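You operate a simulated robot arm through the tools that you are given. There is no shell and no other tool. Be economical: measure what you need, move in short steps, check, and stop when the job is done.

Carry out the task below with a simulated robot arm. There is one attempt and no reset: what you move stays moved.

Task
Turn the knob to MID, seal the brown bag and press it into the yellow cell.
Fine: One push of the yellow button, with the knob set first and left there; the blue tray ends out; leave the sealer on. Where these are worked on the way, their far stop is far enough and under half their travel is too little: blue tray.

It is judged by the outcome, as a careful person would: the job done as asked, and still so three seconds after it is handed in. It fails if anything else is knocked over, pushed out of place, dropped, spilled or broken. A push-on lid holds only when it is set on centred and level and pressed home; a screw cap is set on level and turned clockwise until tight.

Robot
A 6-joint arm with a two-finger parallel gripper, fixed in place. Base frame: the origin is at the foot of the arm, x ahead of it, y to its left, z up; the work surface is at about z = 800. Lengths are in mm, angles in rad, forces in N, time in s.
With the tool pointing down near the work surface it reaches from about 260 to 680 mm from the base axis. Its first joint turns from -1.152 to 1.152 rad. Payload 2.9 kg.
The tool frame sits at the grasp point between the pads (the TCP): z along the fingers, y along the line on which they close. The tips reach 30 mm beyond it. Largest opening 110 mm; finger width 20, thickness 10; the body of the gripper, 48 by 112 mm, starts 55 mm behind the TCP.
Orientation is that of the tool frame in the base frame, as [roll, pitch, yaw] about the fixed x, y, z axes, in that order (R = Rz(yaw) Ry(pitch) Rx(roll)). With the fingers straight down and closing along the base's y, the tool's x points along the base's -x, its y along +y and its z along -z.

Tools
- The arm moves only by the tool nudge_tool. Its argument "targets" is text: rows parted by semicolons, each of 7 numbers parted by spaces: the shift along the tool's x, y, z in units of 20 mm (1.0 is 20 mm), then the turn, a rotation vector about the tool's x, y, z in units of 5 degrees (1.0 is 5 degrees), then the finger opening in mm, from 0 to 110. In form: x y z rx ry rz hand; .... A call has 1 to 10 rows; each row shifts and turns the commanded pose from where the row before left it, along the tool's axes as they then stand. A call with a number of a shift or a turn outside -1 to 1 is refused whole. Rows are played at 5 a second. More than 50 mm and 0.15 rad between two rows, or a gripper value outside its range, and nothing of the call is played. Where a pose cannot be reached the arm comes as near as it can. A force on the tool above 90 N (or 10 N above the force at the start of the call, whichever is more), or a blocked arm, ends the call early, and 0.2 s more pass. The fingers move at their own pace (about 108 mm/s each) and stop on an object; they squeeze with about 29 N. The grip force told is the motor's: it shows also when the fingers shut on nothing. Time passes only in rows, and 0.2 s behind the last, so rows that do not move let the fingers close. The reply holds the time, the measured pose of the TCP, the force on the tool along the base axes, the opening and the grip force, in the units named above and with some noise, with the torque about the TCP (base axes, N m) and any sound that the robot's microphone picked up, and new pictures: "pictures" is both (left out), scene, wrist or none.
- Cameras (640 x 400 px; columns grow to the right, rows downward): "scene" is fixed at [89.4, 444.6, 1392.1]; the picture's right is [-0.62, -0.78, 0.00], its down [-0.40, 0.32, -0.86] and it looks along [0.67, -0.53, -0.52] (base axes); focal length 275 px, centre (320, 200). "wrist" rides on the gripper at [72, 17, -103] in the tool frame; the picture's right is [-0.23, 0.97, 0.00], its down [-0.76, -0.18, -0.62] and it looks along [-0.61, -0.14, 0.78] (tool axes); focal length 222 px, centre (320, 200). There is no depth. A picture from a camera that has moved, and an enlarged one, comes with that camera's place and axes in the base frame and with its lens.
- enlarge(camera, box): a new picture of the part [left, top, right, bottom] of that camera's present view, enlarged. The clock stands still meanwhile.
- close_job(): hands the job in; it is judged then, once.

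Go step by step. Nothing tells you positions but the pictures and the camera data: compare them with the known pose of the tool, close in by small moves and look again before you grip or let go. The budget is 120 turns and 200 pictures, counting those below and the enlarged ones. Unless the task says otherwise, let go and move clear before handing in, and close with one line.

The tools are called after ">>>" by a JSON object that holds its "method" and its "body". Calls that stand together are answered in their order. nudge_tool: Moves the arm, as the interface text tells. Its arguments: {"type":"object","properties":{"targets":{"type":"string"},"pictures":{"type":"string","enum":["both","scene","wrist","none"]}},"required":["targets"]} The other tools are called the same way: enlarge (camera, box) takes an enlarged picture of a part of a camera's view; close_job () hands the job in.

At the start:

```text
time: 0.0
eef_pos: [370.3, -115.9, 1253.3]
orientation: [-3.14, -0.001, 3.141]
ft_force: [0.2, 0.5, 0.4]
wrist_torque: [0.01, -0.02, 0.0]
gripper_width: 110.0
grasp_force: 0.0
```

scene: 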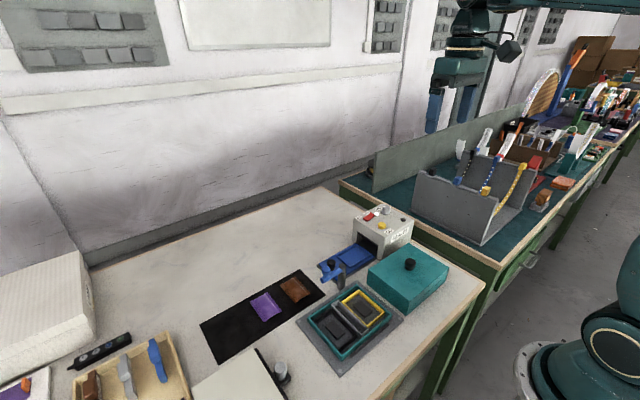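
wrist: 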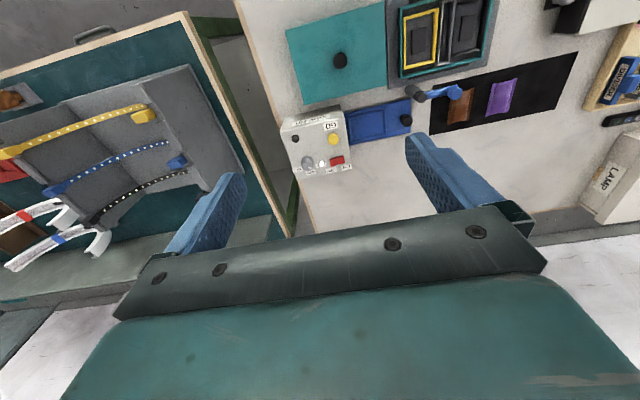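

I see a sealer with a knob, yellow button and red switch, a blue tray, a lever-like blue item, two bags on a black mat and a teal box with cells. I take a closer look first.

>>> {"method": "enlarge", "body": {"camera": "scene", "box": [300, 190, 460, 290]}}

>>> {"method": "enlarge", "body": {"camera": "wrist", "box": [270, 70, 430, 190]}}

>>> {"method": "enlarge", "body": {"camera": "scene", "box": [190, 240, 420, 390]}}

```text
4.00 times, centred on (380, 240) of scene
camera zoom: at [89.4, 444.6, 1392.1], right [-0.62, -0.78, 0.0], down [-0.4, 0.32, -0.86], along [0.67, -0.53, -0.52], focal length 1100 px, centre (80, 40)
```

zoom: 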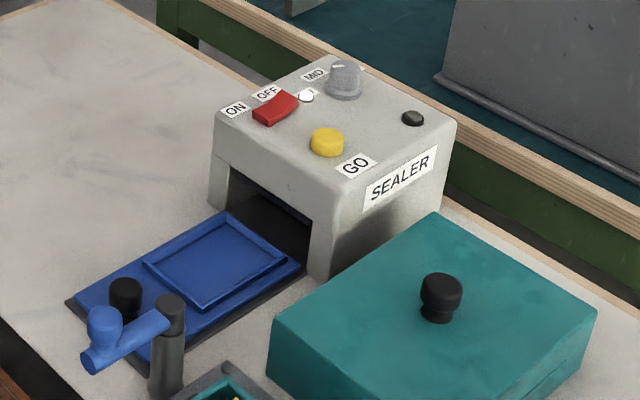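

```text
3.33 times, centred on (350, 130) of wrist
camera zoom: at [297.8, -98.5, 1355.4], right [0.23, 0.97, 0.0], down [0.76, -0.18, 0.62], along [0.61, -0.14, -0.78], focal length 740 px, centre (220, 433)
```

zoom: 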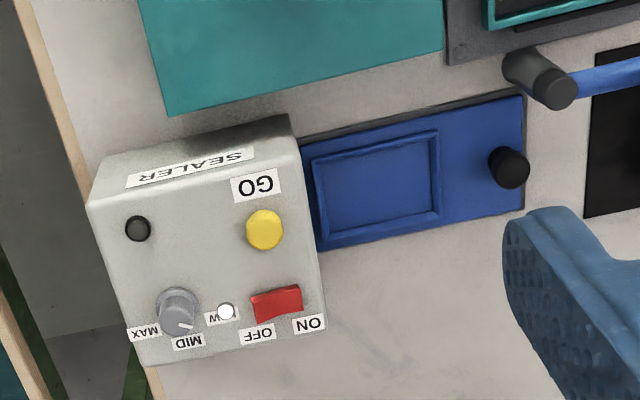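

```text
2.67 times, centred on (305, 315) of scene
camera zoom: at [89.4, 444.6, 1392.1], right [-0.62, -0.78, 0.0], down [-0.4, 0.32, -0.86], along [0.67, -0.53, -0.52], focal length 734 px, centre (360, -107)
```

zoom: 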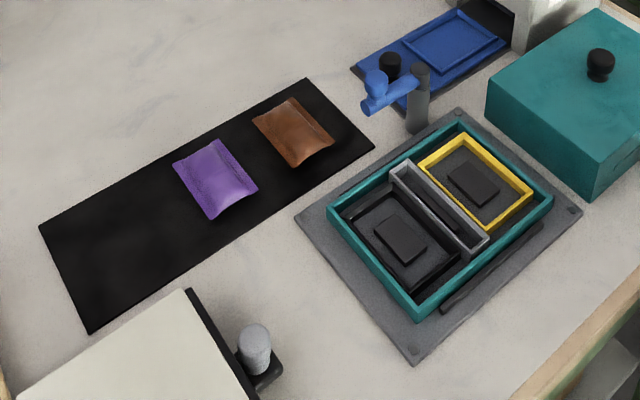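

The knob is at about (536,-180,910), GO at (495,-112), the rocker at (550,-115) and the tray knob at (521,61,835). I'll move the wrist camera closer to read the knob and switch.

>>> {"method": "nudge_tool", "body": {"targets": "-0.4 -0.07 1 0 0 0 110;-0.4 -0.07 1 0 0 0 110;-0.4 -0.07 1 0 0 0 110;-0.4 -0.07 1 0 0 0 110;-0.4 -0.07 1 0 0 0 110;-0.4 -0.07 1 0 0 0 110;-0.4 -0.07 1 0 0 0 110;-0.4 -0.07 1 0 0 0 110;-0.4 -0.07 1 0 0 0 110;-0.4 -0.07 1 0 0 0 110", "pictures": "wrist"}}

```text
time: 2.2
eef_pos: [450.6, -129.5, 1054.2]
orientation: [-3.141, 0.001, 3.141]
ft_force: [0.5, -0.2, -0.4]
wrist_torque: [-0.02, -0.03, -0.01]
gripper_width: 110.0
grasp_force: 0.0
camera wrist: at [377.8, -112.3, 1156.3], right [0.23, 0.97, 0.0], down [0.76, -0.18, 0.62], along [0.61, -0.14, -0.78], focal length 222 px, centre (320, 200)
```

wrist: 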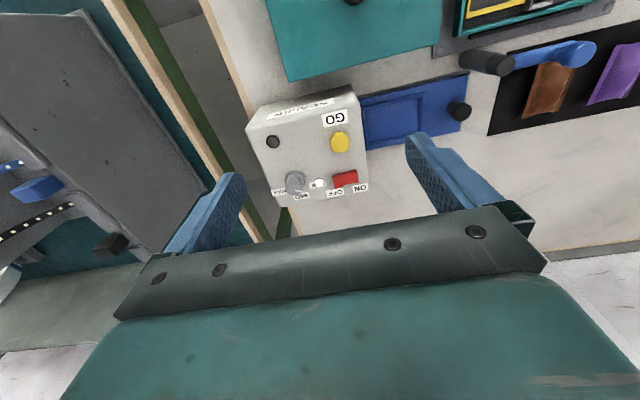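

>>> {"method": "enlarge", "body": {"camera": "wrist", "box": [264, 160, 376, 220]}}

>>> {"method": "enlarge", "body": {"camera": "scene", "box": [350, 196, 414, 236]}}

>>> {"method": "enlarge", "body": {"camera": "wrist", "box": [360, 30, 640, 180]}}

```text
5.71 times, centred on (320, 190) of wrist
camera zoom: at [377.8, -112.3, 1156.3], right [0.23, 0.97, 0.0], down [0.76, -0.18, 0.62], along [0.61, -0.14, -0.78], focal length 1269 px, centre (320, 257)
```

zoom: 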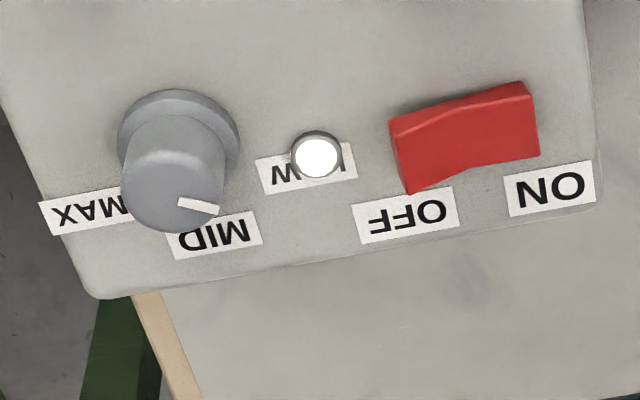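

```text
10.00 times, centred on (382, 216) of scene
camera zoom: at [89.5, 444.6, 1392.1], right [-0.62, -0.78, 0.0], down [-0.4, 0.32, -0.86], along [0.67, -0.53, -0.52], focal length 2751 px, centre (-300, 40)
```

zoom: 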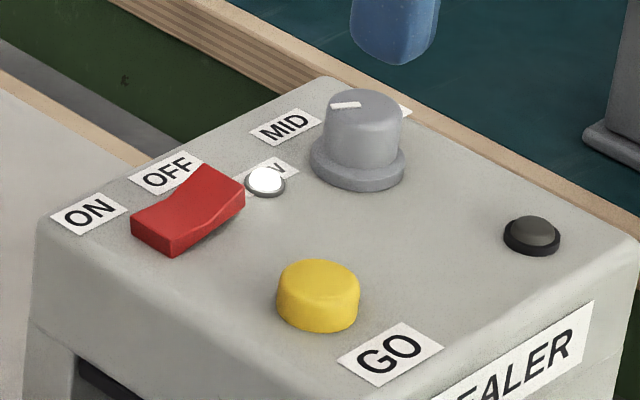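

```text
2.29 times, centred on (500, 105) of wrist
camera zoom: at [377.8, -112.3, 1156.3], right [0.23, 0.97, 0.0], down [0.76, -0.18, 0.62], along [0.61, -0.14, -0.78], focal length 508 px, centre (-91, 417)
```

zoom: 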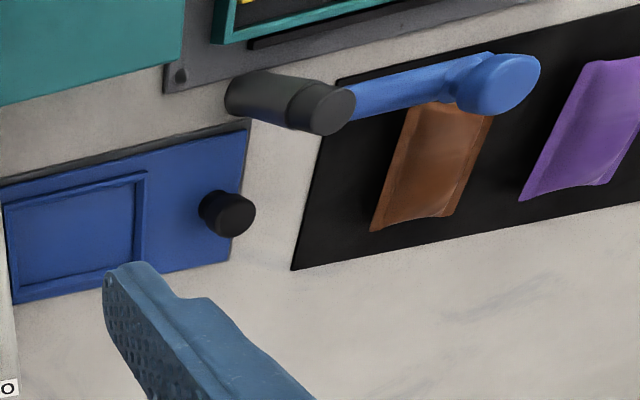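

The pointer is at LOW, with MID 60° clockwise of it. The rocker is pressed at ON and its lamp is lit. I'll move above the knob and pre-rotate the gripper.

>>> {"method": "nudge_tool", "body": {"targets": "-0.89 -0.555 0.9 0 0 0 60;-0.89 -0.555 0.9 0 0 0 45;-0.89 -0.555 0.9 0 0 0 45;-0.89 -0.555 0.9 0 0 0 45;-0.89 -0.555 0.9 0 0 -1 45;0 0 0 0 0 -1 45;0 0 0 0 0 -1 45;0 0 0 0 0 -1 45;0 0 0 0 0 -1 45;0 0 0 0 0 -1 45"}}

```text
time: 4.4
eef_pos: [539.2, -184.9, 963.2]
orientation: [3.141, 0.0, -2.618]
ft_force: [-0.6, -0.8, 0.6]
wrist_torque: [-0.01, 0.0, -0.04]
gripper_width: 45.0
grasp_force: 0.1
camera wrist: at [467.7, -206.8, 1066.0], right [-0.29, 0.96, 0.0], down [0.75, 0.23, 0.62], along [0.6, 0.18, -0.78], focal length 222 px, centre (320, 200)
```

scene: 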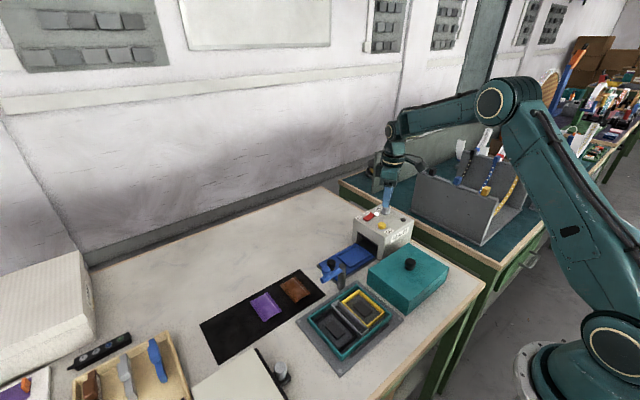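
wrist: 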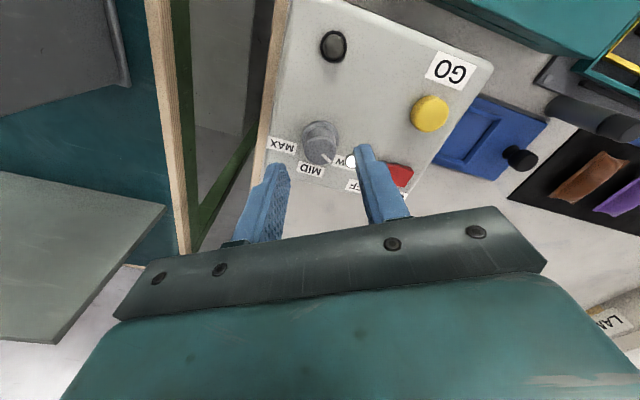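

The knob is centred between the fingers. I'll descend to z≈928 and close.

>>> {"method": "nudge_tool", "body": {"targets": "0 0 0.6 0 0 0 45;0 0 0.6 0 0 0 45;0 0 0.5 0 0 0 45;0 0 0 0 0 0 45"}}

>>> {"method": "enlarge", "body": {"camera": "scene", "box": [350, 176, 430, 236]}}

```text
time: 5.4
eef_pos: [539.0, -186.7, 927.2]
orientation: [-3.141, 0.001, -2.618]
ft_force: [-0.4, 0.5, -0.1]
wrist_torque: [0.01, 0.01, -0.02]
gripper_width: 45.1
grasp_force: 0.1
camera wrist: at [468.6, -207.9, 1030.9], right [-0.29, 0.96, 0.0], down [0.75, 0.23, 0.62], along [0.6, 0.18, -0.78], focal length 222 px, centre (320, 200)
```

scene: 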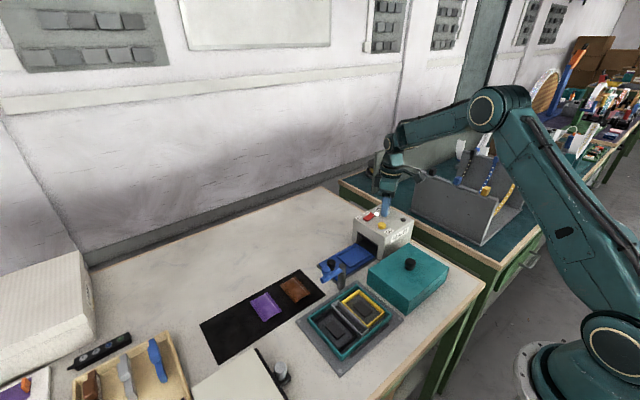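
wrist: 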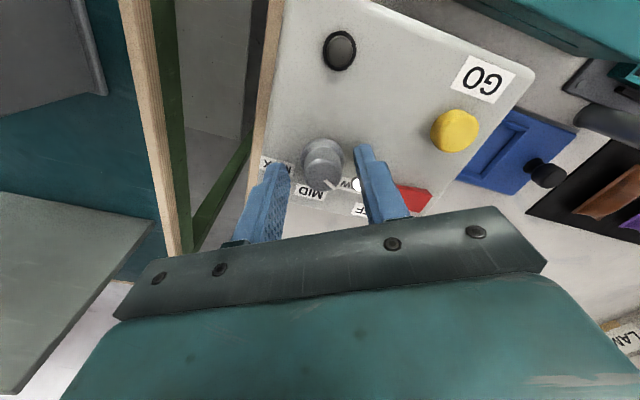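

```text
6.67 times, centred on (390, 206) of scene
camera zoom: at [89.5, 444.6, 1392.1], right [-0.62, -0.78, 0.0], down [-0.4, 0.32, -0.86], along [0.67, -0.53, -0.52], focal length 1834 px, centre (-147, 160)
```

zoom: 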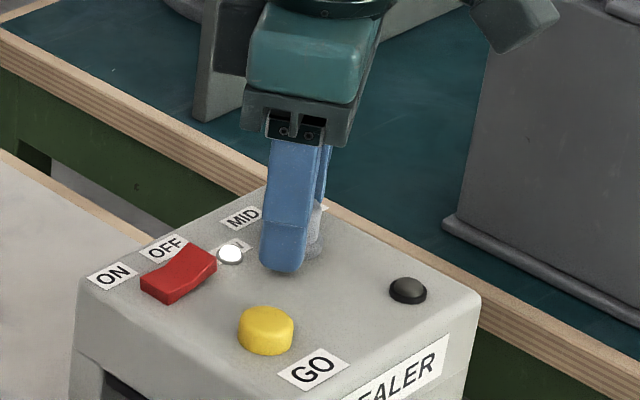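

I'll check the alignment before gripping.

>>> {"method": "enlarge", "body": {"camera": "wrist", "box": [240, 120, 400, 220]}}

```text
4.00 times, centred on (320, 170) of wrist
camera zoom: at [468.6, -207.9, 1030.9], right [-0.29, 0.96, 0.0], down [0.75, 0.23, 0.62], along [0.6, 0.18, -0.78], focal length 888 px, centre (320, 320)
```

zoom: 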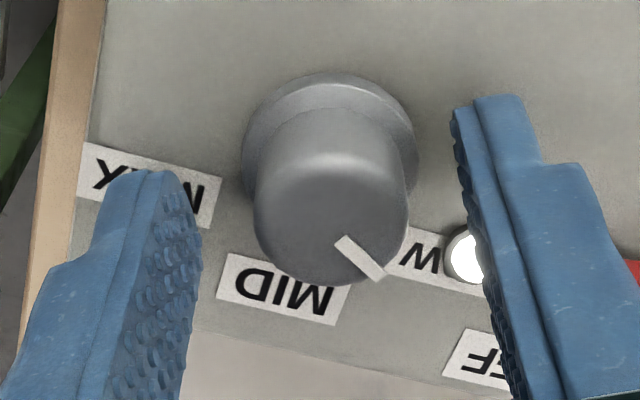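

The knob is well centred, so I'll close on it.

>>> {"method": "nudge_tool", "body": {"targets": "0 0 0 0 0 0 15;0 0 0 0 0 0 15;0 0 0 0 0 0 15", "pictures": "none"}}

```text
time: 6.2
eef_pos: [538.6, -183.1, 927.9]
orientation: [3.14, -0.001, -2.615]
ft_force: [-11.1, 15.8, 4.5]
wrist_torque: [0.4, 0.61, -0.04]
gripper_width: 28.8
grasp_force: 45.1
```

Gripped with a slight side load. I'll recentre by 1 mm and turn clockwise in steps.

>>> {"method": "nudge_tool", "body": {"targets": "0 0.05 0 0 0 0 15;0 0 0 0 0 1 15;0 0 0 0 0 1 15;0 0 0 0 0 1 15;0 0 0 0 0 1 15;0 0 0 0 0 0 15", "pictures": "wrist"}}

```text
time: 7.6
eef_pos: [539.2, -184.6, 928.2]
orientation: [-3.141, 0.0, -2.97]
ft_force: [2.5, 1.7, -16.5]
wrist_torque: [0.22, -0.62, -0.04]
gripper_width: 28.5
grasp_force: 45.4
camera wrist: at [464.7, -180.7, 1031.0], right [0.06, 1.0, 0.0], down [0.78, -0.04, 0.62], along [0.62, -0.04, -0.78], focal length 222 px, centre (320, 200)
```

wrist: 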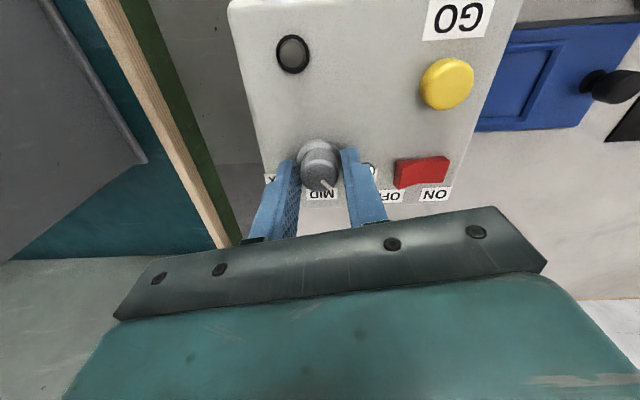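

The knob turns with the gripper, so I'll continue for the remaining 40°.

>>> {"method": "nudge_tool", "body": {"targets": "0 0 0 0 0 1 15;0 0 0 0 0 1 15;0 0 0 0 0 1 15;0 0 0 0 0 1 15;0 0 0 0 0 1 15;0 0 0 0 0 1 15;0 0 0 0 0 1 15;0 0 0 0 0 0 15", "pictures": "wrist"}}

>>> {"method": "enlarge", "body": {"camera": "wrist", "box": [260, 120, 380, 210]}}

>>> {"method": "enlarge", "body": {"camera": "scene", "box": [350, 176, 430, 236]}}

```text
time: 9.4
eef_pos: [539.4, -185.6, 928.2]
orientation: [-3.142, 0.002, 2.699]
ft_force: [3.8, -19.2, -9.4]
wrist_torque: [-0.54, 0.12, 0.02]
gripper_width: 28.3
grasp_force: 45.3
camera wrist: at [480.4, -139.3, 1030.9], right [0.62, 0.78, 0.0], down [0.61, -0.49, 0.62], along [0.49, -0.39, -0.78], focal length 222 px, centre (320, 200)
```

wrist: 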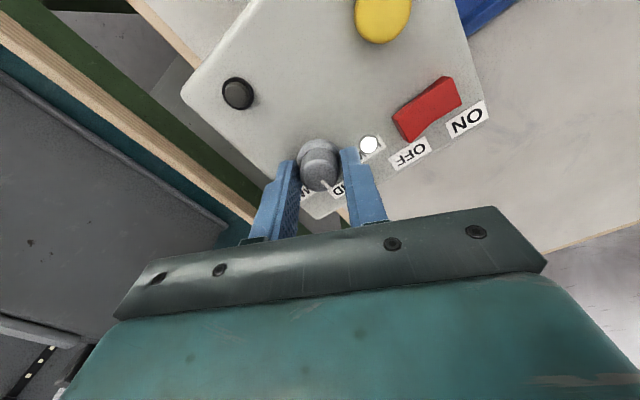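

```text
4.44 times, centred on (320, 165) of wrist
camera zoom: at [480.4, -139.3, 1030.9], right [0.62, 0.78, 0.0], down [0.61, -0.49, 0.62], along [0.49, -0.39, -0.78], focal length 987 px, centre (320, 356)
```

zoom: 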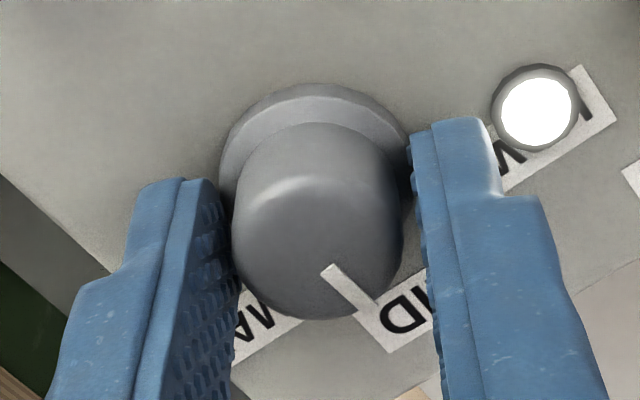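

```text
6.67 times, centred on (390, 206) of scene
camera zoom: at [89.7, 444.0, 1392.2], right [-0.62, -0.78, 0.0], down [-0.4, 0.32, -0.86], along [0.67, -0.53, -0.52], focal length 1834 px, centre (-147, 160)
```

zoom: 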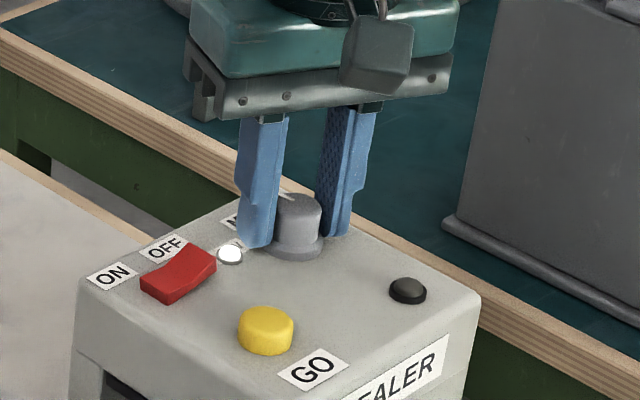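

The pointer is about 5° short of MID. One more step, then I release slightly and lift.

>>> {"method": "nudge_tool", "body": {"targets": "0 0 0 0 0 1 15;0 0 0 0 0 0 15;0 0 0 0 0 0 42;0 0 0 0 0 0 42;0 0 -1 0 0 0 42;0 0 -1 0 0 0 42;0 0 -1 0 0 0 42;0 0 -1 0 0 0 42", "pictures": "wrist"}}

>>> {"method": "enlarge", "body": {"camera": "wrist", "box": [260, 100, 420, 200]}}

```text
time: 11.2
eef_pos: [538.5, -184.7, 1008.5]
orientation: [-3.141, 0.0, 2.618]
ft_force: [-0.1, 0.5, 0.0]
wrist_torque: [0.01, 0.01, 0.01]
gripper_width: 41.9
grasp_force: 0.1
camera wrist: at [484.2, -133.6, 1112.2], right [0.68, 0.73, 0.0], down [0.57, -0.54, 0.62], along [0.45, -0.43, -0.78], focal length 222 px, centre (320, 200)
```

wrist: 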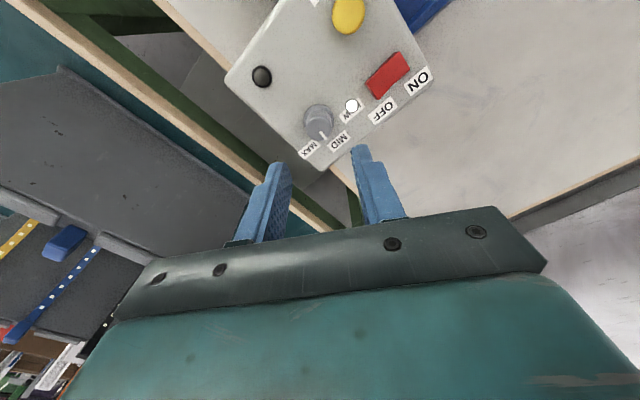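

```text
4.00 times, centred on (340, 150) of wrist
camera zoom: at [484.2, -133.6, 1112.2], right [0.68, 0.73, 0.0], down [0.57, -0.54, 0.62], along [0.45, -0.43, -0.78], focal length 888 px, centre (240, 400)
```

zoom: 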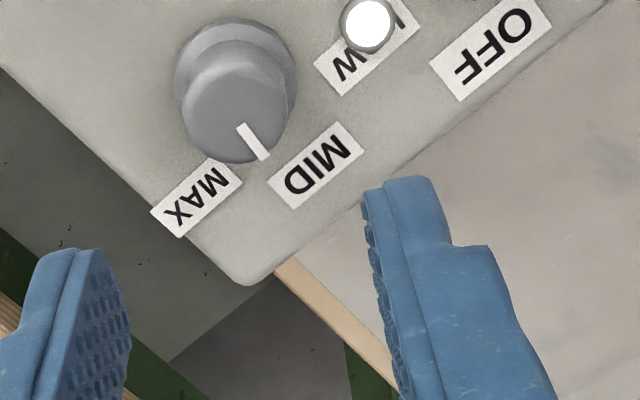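

The knob is set on MID. Next I go over to the brown bag for a close look, rotating the gripper back on the way.

>>> {"method": "nudge_tool", "body": {"targets": "0 0 0 0 0 -1 110;0 0 0 0 0 -1 110;0 0 0 0 0 -1 110;0 0 0 0 0 -1 110;0 0 0 0 0 -1 110;0 0 0 0 0 -1 110;0.5 1 0 0 0 0 110;0.5 1 0 0 0 0 110;0.5 1 0 0 0 0 110;0.5 1 0 0 0 0 110", "pictures": "none"}}

>>> {"method": "nudge_tool", "body": {"targets": "0.3 1 0.4 0 0 0 110;0.3 1 0.4 0 0 0 110;0.3 1 0.4 0 0 0 110;0.3 1 0.4 0 0 0 110;0.3 1 0.4 0 0 0 110;0.3 1 0 0 0 0 110;0 1 0 0 0 0 110;0 1 0 0 0 0 110;0 1 0 0 0 0 110;0 1 0 0 0 0 110", "pictures": "wrist"}}

```text
time: 13.4
eef_pos: [497.7, -104.9, 1010.0]
orientation: [3.141, 0.0, -3.14]
ft_force: [-0.2, 0.1, 0.0]
wrist_torque: [-0.01, -0.02, -0.02]
gripper_width: 109.8
grasp_force: 0.2
```

```text
time: 15.6
eef_pos: [464.5, 95.7, 969.6]
orientation: [3.142, 0.001, -3.141]
ft_force: [-0.3, -0.1, -0.5]
wrist_torque: [-0.01, 0.01, -0.02]
gripper_width: 110.0
grasp_force: 0.0
camera wrist: at [391.7, 111.8, 1071.5], right [0.23, 0.97, 0.0], down [0.76, -0.18, 0.62], along [0.61, -0.14, -0.78], focal length 222 px, centre (320, 200)
```

wrist: 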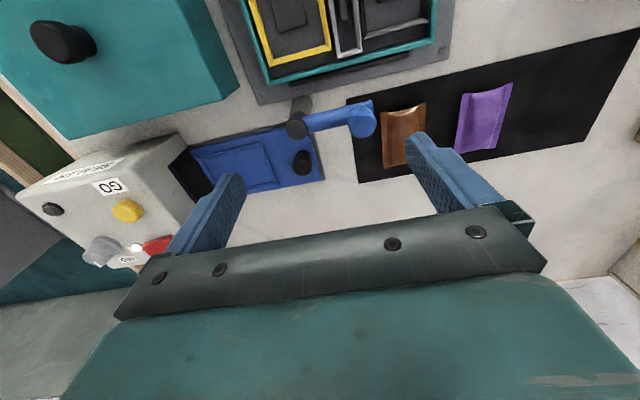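

>>> {"method": "enlarge", "body": {"camera": "wrist", "box": [280, 80, 440, 180]}}

>>> {"method": "enlarge", "body": {"camera": "wrist", "box": [180, 100, 340, 200]}}

>>> {"method": "enlarge", "body": {"camera": "wrist", "box": [210, 0, 370, 100]}}

>>> {"method": "enlarge", "body": {"camera": "scene", "box": [260, 240, 420, 360]}}

```text
4.00 times, centred on (360, 130) of wrist
camera zoom: at [391.7, 111.8, 1071.5], right [0.23, 0.97, 0.0], down [0.76, -0.18, 0.62], along [0.61, -0.14, -0.78], focal length 888 px, centre (160, 480)
```

zoom: 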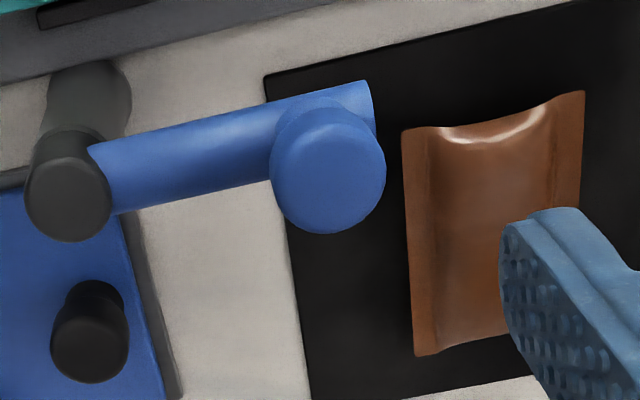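

```text
4.00 times, centred on (260, 150) of wrist
camera zoom: at [391.7, 111.8, 1071.5], right [0.23, 0.97, 0.0], down [0.76, -0.18, 0.62], along [0.61, -0.14, -0.78], focal length 888 px, centre (560, 400)
```

zoom: 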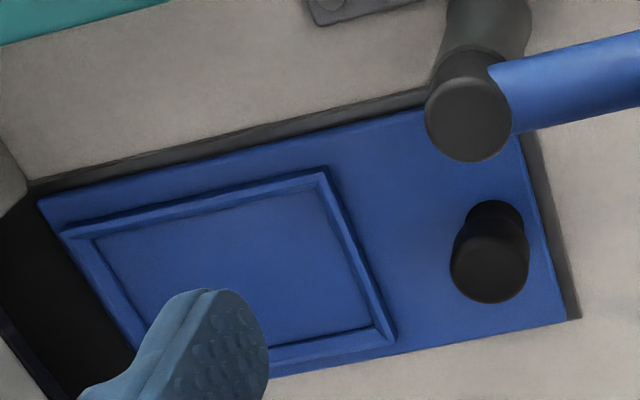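

```text
4.00 times, centred on (290, 50) of wrist
camera zoom: at [391.7, 111.8, 1071.5], right [0.23, 0.97, 0.0], down [0.76, -0.18, 0.62], along [0.61, -0.14, -0.78], focal length 888 px, centre (440, 800)
```

zoom: 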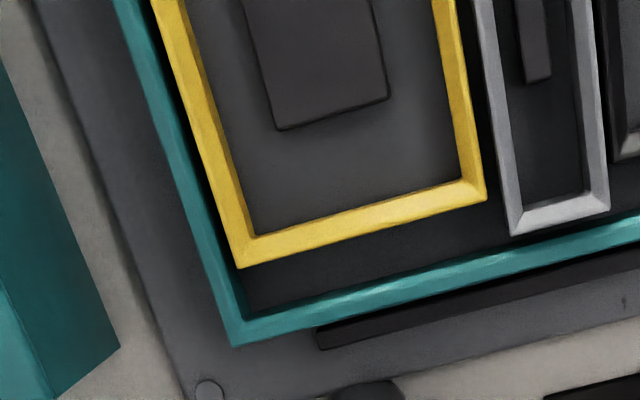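

```text
3.33 times, centred on (340, 300) of scene
camera zoom: at [89.5, 444.6, 1392.1], right [-0.62, -0.78, 0.0], down [-0.4, 0.32, -0.86], along [0.67, -0.53, -0.52], focal length 917 px, centre (253, -133)
```

zoom: 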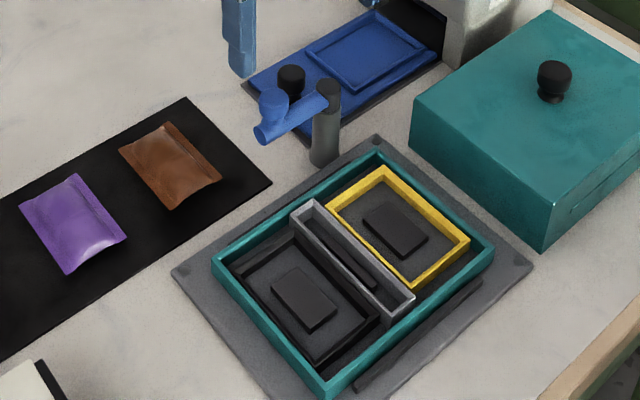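

The bag is about 76×50 mm, centred at (528,188), with its long axis on x. The tray recess (long axis y, centre about (520,-29)) needs it turned 90°, and the yellow cell is near (371,88). I'll move above the bag.

>>> {"method": "nudge_tool", "body": {"targets": "-0.635 0.923 0.6 0 0 0 80;-0.635 0.923 0.6 0 0 0 70;-0.635 0.923 0.6 0 0 0 70;-0.635 0.923 0.6 0 0 0 70;-0.635 0.923 0.6 0 0 0 70;0 0 0 0 0 0 70"}}

>>> {"method": "enlarge", "body": {"camera": "wrist", "box": [220, 80, 420, 220]}}

>>> {"method": "enlarge", "body": {"camera": "scene", "box": [240, 230, 340, 310]}}

```text
time: 17.0
eef_pos: [526.5, 188.0, 909.2]
orientation: [-3.142, -0.001, 3.139]
ft_force: [0.5, 0.2, 0.0]
wrist_torque: [-0.03, 0.01, 0.02]
gripper_width: 70.0
grasp_force: 0.0
camera wrist: at [454.2, 204.9, 1011.0], right [0.23, 0.97, 0.0], down [0.76, -0.18, 0.62], along [0.61, -0.14, -0.78], focal length 222 px, centre (320, 200)
```

scene: 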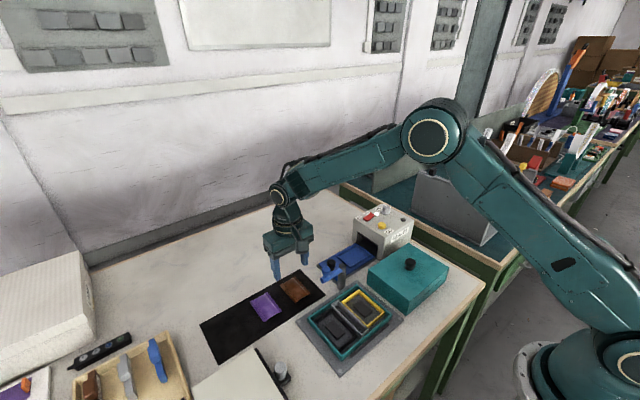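
wrist: 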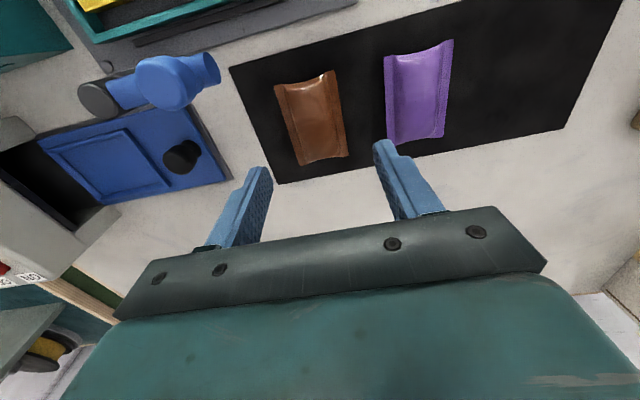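

```text
2.86 times, centred on (320, 150) of wrist
camera zoom: at [454.2, 204.9, 1011.0], right [0.23, 0.97, 0.0], down [0.76, -0.18, 0.62], along [0.61, -0.14, -0.78], focal length 635 px, centre (320, 343)
```

zoom: 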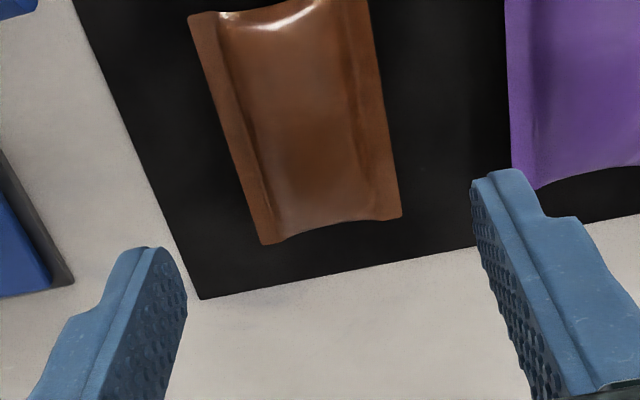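

```text
5.00 times, centred on (290, 270) of scene
camera zoom: at [89.4, 444.6, 1392.1], right [-0.62, -0.78, 0.0], down [-0.4, 0.32, -0.86], along [0.67, -0.53, -0.52], focal length 1375 px, centre (470, -150)
```

zoom: 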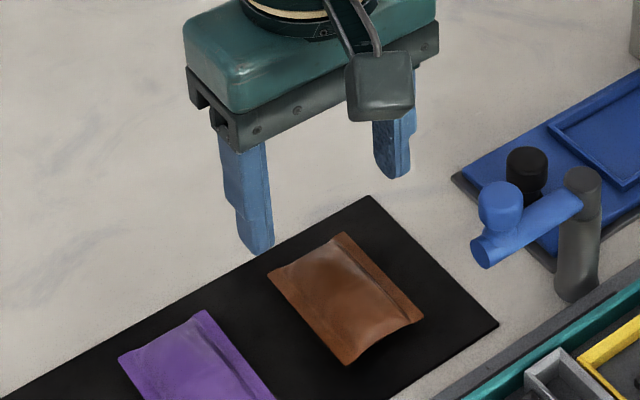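

The bag measures to about (526,186), aligned with the axes. I'll descend to just above mat level.

>>> {"method": "nudge_tool", "body": {"targets": "0 -0.1 0.9 0 0 0 70;0 0 0.9 0 0 0 70;0 0 0.9 0 0 0 70;0 0 0.9 0 0 0 70;0 0 0.1 0 0 0 70;0 0 0 0 0 0 70"}}

>>> {"method": "enlarge", "body": {"camera": "wrist", "box": [220, 100, 420, 240]}}

>>> {"method": "enlarge", "body": {"camera": "scene", "box": [240, 240, 340, 310]}}

```text
time: 18.4
eef_pos: [526.3, 186.0, 834.6]
orientation: [-3.14, 0.0, -3.14]
ft_force: [0.2, -0.5, 0.0]
wrist_torque: [0.04, 0.02, -0.01]
gripper_width: 69.9
grasp_force: 0.2
camera wrist: at [453.5, 202.8, 937.1], right [0.23, 0.97, 0.0], down [0.76, -0.18, 0.62], along [0.61, -0.14, -0.78], focal length 222 px, centre (320, 200)
```

scene: 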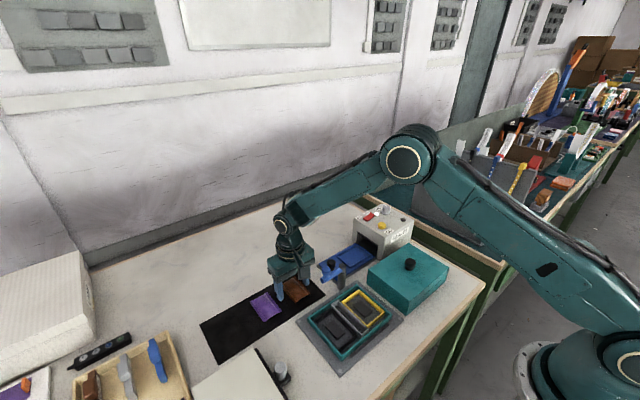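
wrist: 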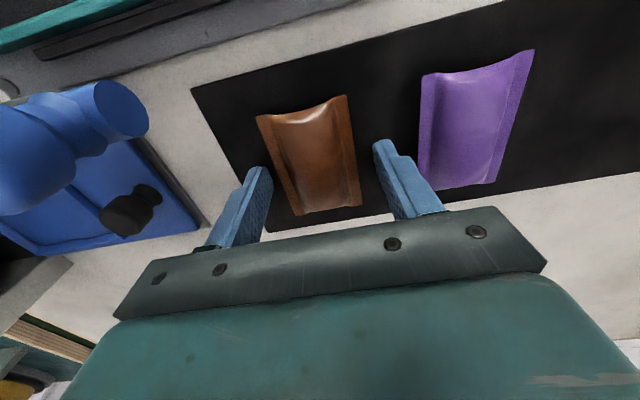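

```text
2.86 times, centred on (320, 170) of wrist
camera zoom: at [453.5, 202.8, 937.1], right [0.23, 0.97, 0.0], down [0.76, -0.18, 0.62], along [0.61, -0.14, -0.78], focal length 635 px, centre (320, 286)
```

zoom: 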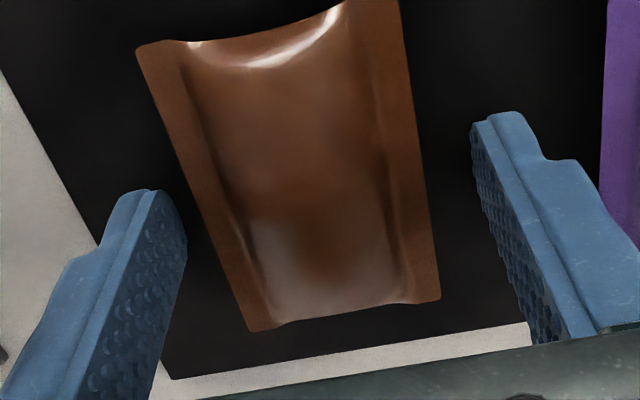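

```text
5.71 times, centred on (290, 275) of scene
camera zoom: at [89.4, 444.6, 1392.1], right [-0.62, -0.78, 0.0], down [-0.4, 0.32, -0.86], along [0.67, -0.53, -0.52], focal length 1572 px, centre (491, -229)
```

zoom: 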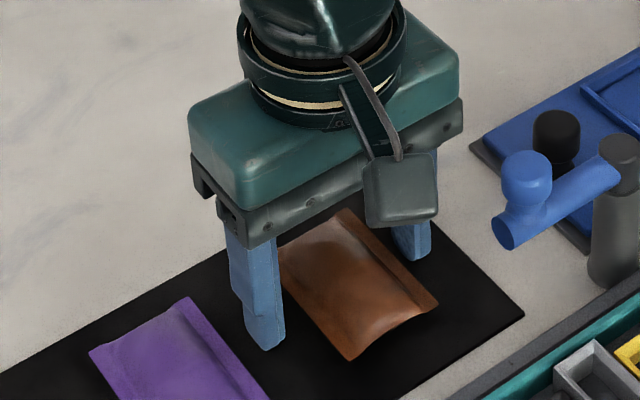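

The bag is centred between the fingers, so I'll close.

>>> {"method": "nudge_tool", "body": {"targets": "0 -0.07 0.05 0 0 0 60;0 0 0 0 0 0 40;0 0 0 0 0 0 40;0 0 0 0 0 0 40", "pictures": "wrist"}}

```text
time: 19.4
eef_pos: [527.3, 184.1, 834.1]
orientation: [3.141, 0.001, 3.141]
ft_force: [0.0, 0.5, 3.0]
wrist_torque: [0.03, 0.0, 0.02]
gripper_width: 48.7
grasp_force: 29.4
camera wrist: at [453.6, 201.8, 936.6], right [0.23, 0.97, 0.0], down [0.76, -0.18, 0.62], along [0.61, -0.14, -0.78], focal length 222 px, centre (320, 200)
```

wrist: 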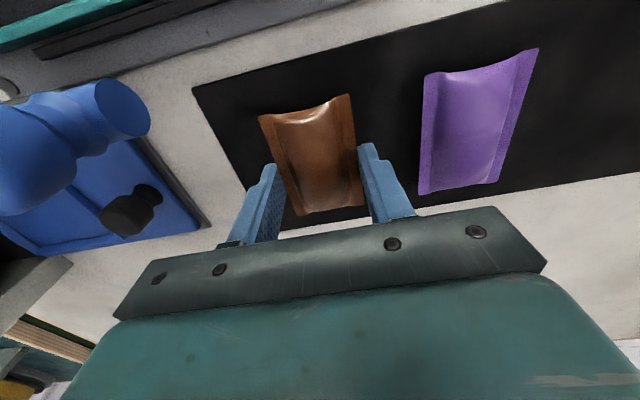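

Gripped at 48.7 mm. I'll lift and look at the bag.

>>> {"method": "nudge_tool", "body": {"targets": "0 0 -0.5 0 0 0 40;0 0 -1 0 0 0 40;0 0 -1 0 0 0 40;0 0 -1 0 0 0 40;0 0 -1 0 0 0 40;0 0 -1 0 0 0 40;0 0 -0.5 0 0 0 40"}}

>>> {"method": "enlarge", "body": {"camera": "scene", "box": [250, 210, 330, 290]}}

>>> {"method": "enlarge", "body": {"camera": "wrist", "box": [220, 80, 400, 220]}}

```text
time: 21.0
eef_pos: [526.8, 185.6, 954.4]
orientation: [3.141, 0.0, 3.141]
ft_force: [-0.4, 0.2, 0.6]
wrist_torque: [0.01, 0.03, -0.03]
gripper_width: 40.0
grasp_force: 0.0
camera wrist: at [454.3, 202.5, 1057.6], right [0.23, 0.97, 0.0], down [0.76, -0.18, 0.62], along [0.61, -0.14, -0.78], focal length 222 px, centre (320, 200)
```

scene: 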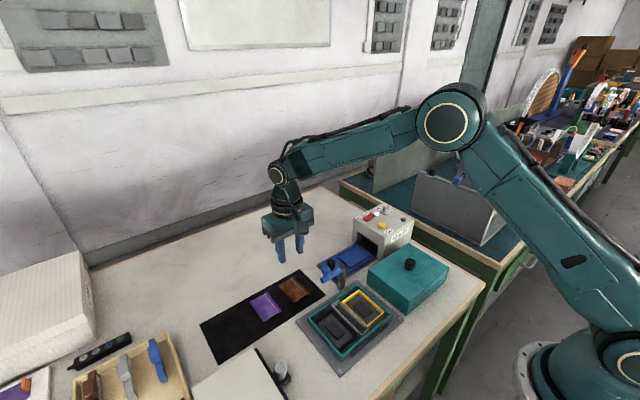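
wrist: 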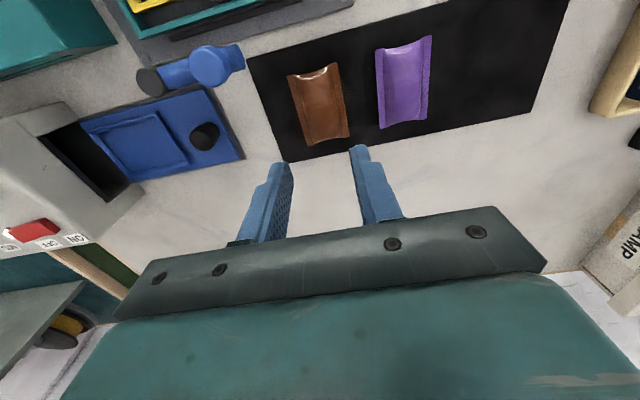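

```text
5.00 times, centred on (290, 250) of scene
camera zoom: at [89.4, 444.6, 1392.1], right [-0.62, -0.78, 0.0], down [-0.4, 0.32, -0.86], along [0.67, -0.53, -0.52], focal length 1375 px, centre (470, -50)
```

zoom: 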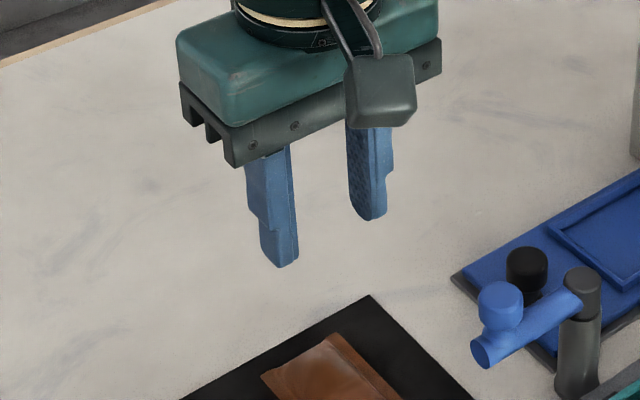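

```text
2.86 times, centred on (310, 150) of wrist
camera zoom: at [454.3, 202.5, 1057.6], right [0.23, 0.97, 0.0], down [0.76, -0.18, 0.62], along [0.61, -0.14, -0.78], focal length 635 px, centre (349, 343)
```

zoom: 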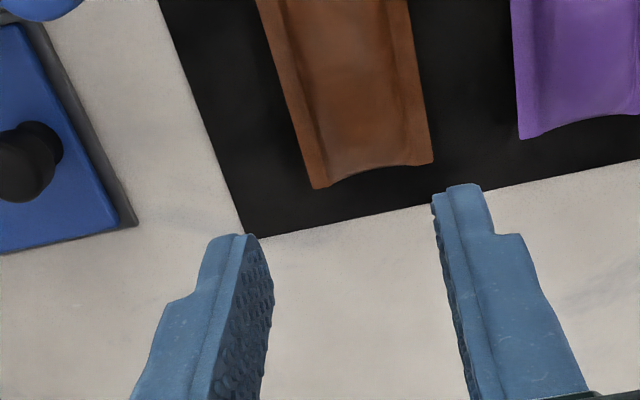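

The bag slipped out and is still in place, so the grip was too high. I'll descend lower, watching the force, and grip again.

>>> {"method": "nudge_tool", "body": {"targets": "0 -0.08 1 0 0 0 70;0 0 1 0 0 0 66;0 0 1 0 0 0 66;0 0 1 0 0 0 66;0 0 1 0 0 0 66;0 0 1 0 0 0 66;0 0 0.1 0 0 0 66;0 0 0.05 0 0 0 66;0 0 0 0 0 0 66", "pictures": "none"}}

```text
time: 23.0
eef_pos: [526.8, 183.2, 833.4]
orientation: [-3.142, 0.002, -3.141]
ft_force: [-10.1, -3.8, 29.9]
wrist_torque: [-0.59, 0.47, 0.24]
gripper_width: 66.3
grasp_force: 0.2
```

Contact came at z≈833. I'll look to be sure it is only the mat.

>>> {"method": "nudge_tool", "body": {"targets": "0 0 -0.07 0 0 0 66;0 0 0 0 0 0 66", "pictures": "wrist"}}

>>> {"method": "enlarge", "body": {"camera": "wrist", "box": [220, 80, 400, 220]}}

>>> {"method": "enlarge", "body": {"camera": "scene", "box": [260, 260, 330, 310]}}

```text
time: 23.6
eef_pos: [527.3, 183.0, 832.2]
orientation: [3.14, 0.001, 3.141]
ft_force: [-3.9, -0.3, 23.2]
wrist_torque: [-0.8, 0.25, -0.06]
gripper_width: 66.5
grasp_force: 0.7
camera wrist: at [453.8, 200.6, 935.5], right [0.23, 0.97, 0.0], down [0.76, -0.18, 0.62], along [0.61, -0.14, -0.78], focal length 222 px, centre (320, 200)
```

wrist: 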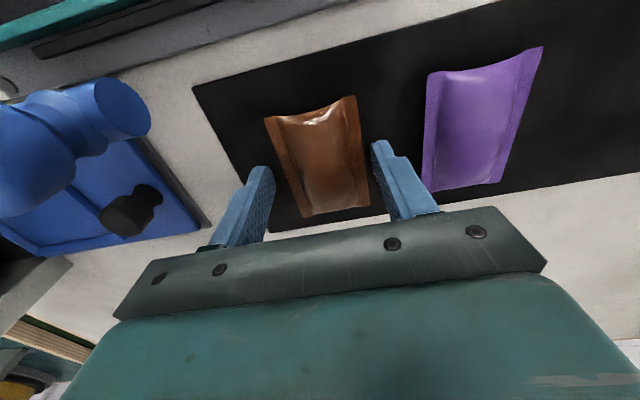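

```text
2.86 times, centred on (310, 150) of wrist
camera zoom: at [453.8, 200.6, 935.5], right [0.23, 0.97, 0.0], down [0.76, -0.18, 0.62], along [0.61, -0.14, -0.78], focal length 635 px, centre (349, 343)
```

zoom: 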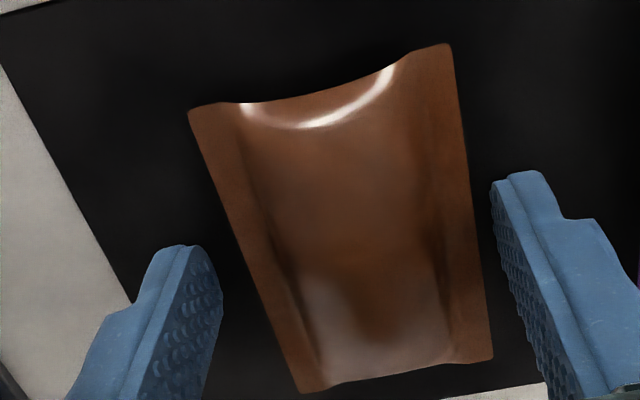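

```text
8.00 times, centred on (295, 285) of scene
camera zoom: at [89.0, 444.4, 1392.2], right [-0.62, -0.78, 0.0], down [-0.4, 0.32, -0.86], along [0.67, -0.53, -0.52], focal length 2201 px, centre (520, -480)
```

zoom: 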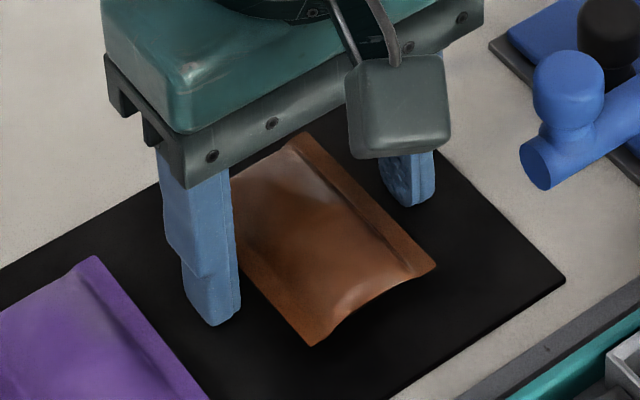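

It's just the mat. I'll grip again at this depth and lift slowly.

>>> {"method": "nudge_tool", "body": {"targets": "0 0.05 -0.02 0 0 0 40;0 0 0 0 0 0 30;0 0 0 0 0 0 30;0 0 0 0 0 0 30;0 0 -0.1 0 0 0 30;0 0 -0.15 0 0 0 30;0 0 -0.15 0 0 0 30", "pictures": "wrist"}}

>>> {"method": "enlarge", "body": {"camera": "scene", "box": [260, 260, 330, 310]}}

```text
time: 25.2
eef_pos: [525.4, 184.5, 839.8]
orientation: [-3.141, -0.001, -3.141]
ft_force: [0.4, -0.1, -1.0]
wrist_torque: [0.0, 0.02, 0.02]
gripper_width: 48.7
grasp_force: 29.0
camera wrist: at [453.5, 201.5, 942.8], right [0.23, 0.97, 0.0], down [0.76, -0.18, 0.62], along [0.61, -0.14, -0.78], focal length 222 px, centre (320, 200)
```

wrist: 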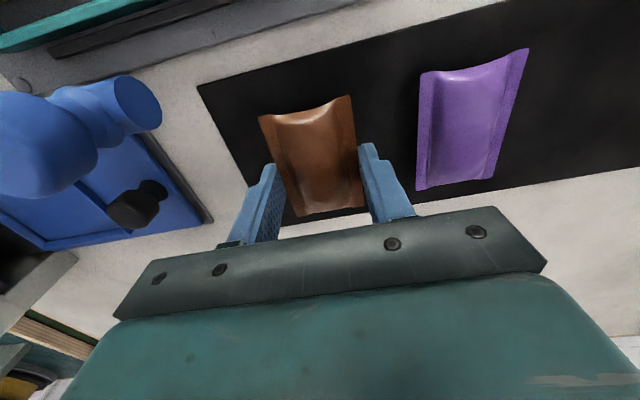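

```text
8.00 times, centred on (295, 285) of scene
camera zoom: at [89.4, 444.6, 1392.1], right [-0.62, -0.78, 0.0], down [-0.4, 0.32, -0.86], along [0.67, -0.53, -0.52], focal length 2201 px, centre (520, -480)
```

zoom: 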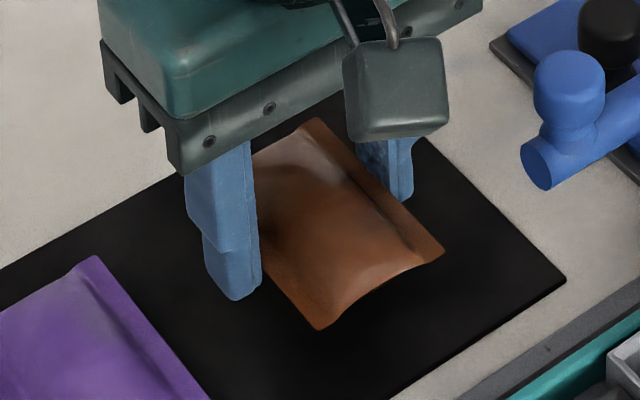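

The bag is held. I'll keep lifting gently.

>>> {"method": "nudge_tool", "body": {"targets": "0 0 -0.25 0 0 0 30;0 0 -0.4 0 0 0 30;0 0 -0.5 0 0 0 30;0 0 -0.6 0 0 0 30;0 0 -0.6 0 0 0 30;0 0 -0.6 0 0 0 30;0 0 -0.6 0 0 0 30;0 0 -0.6 0 0 0 30;0 0 -0.5 0 0 0 30;0 0 -0.2 0 0 0 30", "pictures": "wrist"}}

```text
time: 27.4
eef_pos: [526.7, 184.1, 938.4]
orientation: [-3.141, 0.0, -3.141]
ft_force: [0.9, -0.1, -0.8]
wrist_torque: [0.04, 0.01, -0.01]
gripper_width: 48.9
grasp_force: 29.2
camera wrist: at [454.1, 200.5, 1040.1], right [0.23, 0.97, 0.0], down [0.76, -0.18, 0.62], along [0.61, -0.14, -0.78], focal length 222 px, centre (320, 200)
```

wrist: 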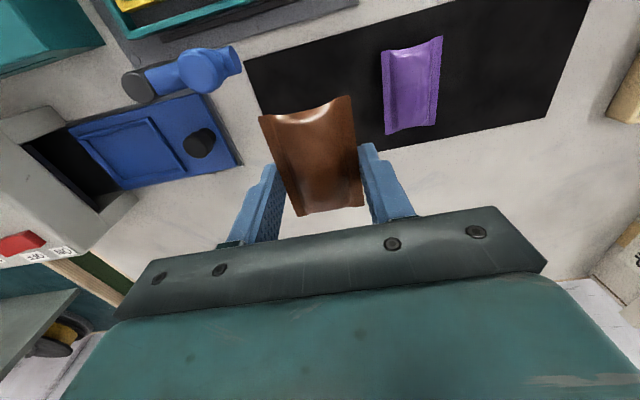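

The bag is held level. I'll check its two ends to see if there is a mouth.

>>> {"method": "enlarge", "body": {"camera": "wrist", "box": [240, 80, 380, 225]}}

>>> {"method": "enlarge", "body": {"camera": "scene", "box": [265, 210, 325, 270]}}

```text
2.76 times, centred on (310, 152) of wrist
camera zoom: at [454.1, 200.5, 1040.1], right [0.23, 0.97, 0.0], down [0.76, -0.18, 0.62], along [0.61, -0.14, -0.78], focal length 613 px, centre (348, 331)
```

zoom: 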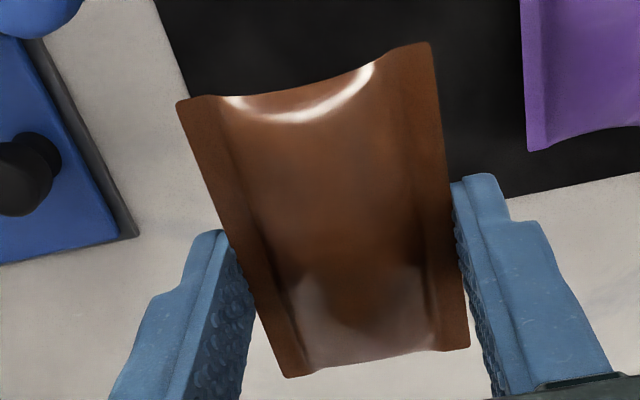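

```text
6.67 times, centred on (295, 240) of scene
camera zoom: at [89.5, 444.6, 1392.1], right [-0.62, -0.78, 0.0], down [-0.4, 0.32, -0.86], along [0.67, -0.53, -0.52], focal length 1834 px, centre (487, -67)
```

zoom: 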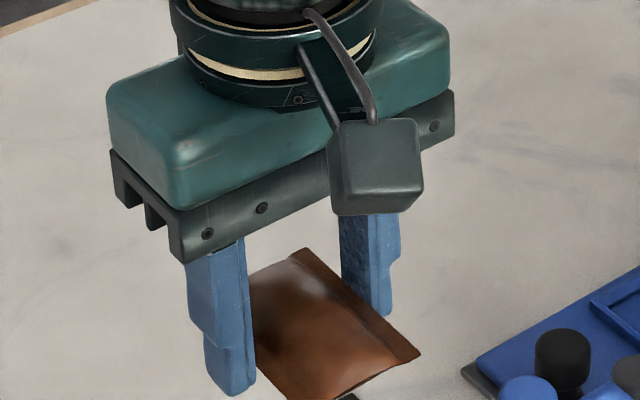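

The ends look alike, so either orientation will do. I'll turn the gripper 90° clockwise, which puts the camera on the +y side.

>>> {"method": "nudge_tool", "body": {"targets": "0 0 -0.2 0 0 1 30;0 0 -0.2 0 0 1 30;0 0 -0.2 0 0 1 30;0 0 -0.2 0 0 1 30;0 0 -0.2 0 0 1 30;0 0 0 0 0 1 30;0 0 0 0 0 1 30;0 0 0 0 0 1 30;0 0 0 0 0 1 30;0 0 0 0 0 1 30", "pictures": "none"}}

>>> {"method": "nudge_tool", "body": {"targets": "0 0 0 0 0 1 30;0 0 0 0 0 1 30;0 0 0 0 0 1 30;0 0 0 0 0 1 30;0 0 0 0 0 1 30;0 0 0 0 0 1 30;0 0 0 0 0 1 30;0 0 0 0 0 1 30;0 0 0 0 0 0 30", "pictures": "wrist"}}

```text
time: 29.6
eef_pos: [526.3, 183.5, 957.5]
orientation: [3.14, -0.001, 2.266]
ft_force: [0.2, 0.0, 0.3]
wrist_torque: [-0.03, 0.01, -0.02]
gripper_width: 48.8
grasp_force: 29.4
```

```text
time: 31.6
eef_pos: [526.6, 184.9, 955.9]
orientation: [3.141, 0.002, 1.57]
ft_force: [0.1, -0.6, 0.1]
wrist_torque: [-0.02, 0.02, 0.01]
gripper_width: 49.2
grasp_force: 29.2
camera wrist: at [543.3, 257.1, 1059.7], right [0.97, -0.23, 0.0], down [-0.18, -0.76, 0.62], along [-0.14, -0.61, -0.78], focal length 222 px, centre (320, 200)
```

wrist: 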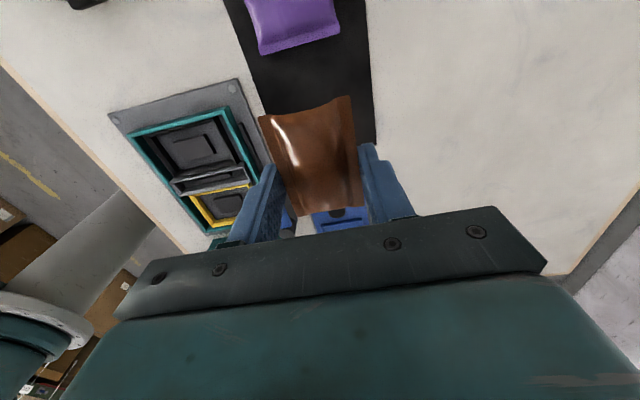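

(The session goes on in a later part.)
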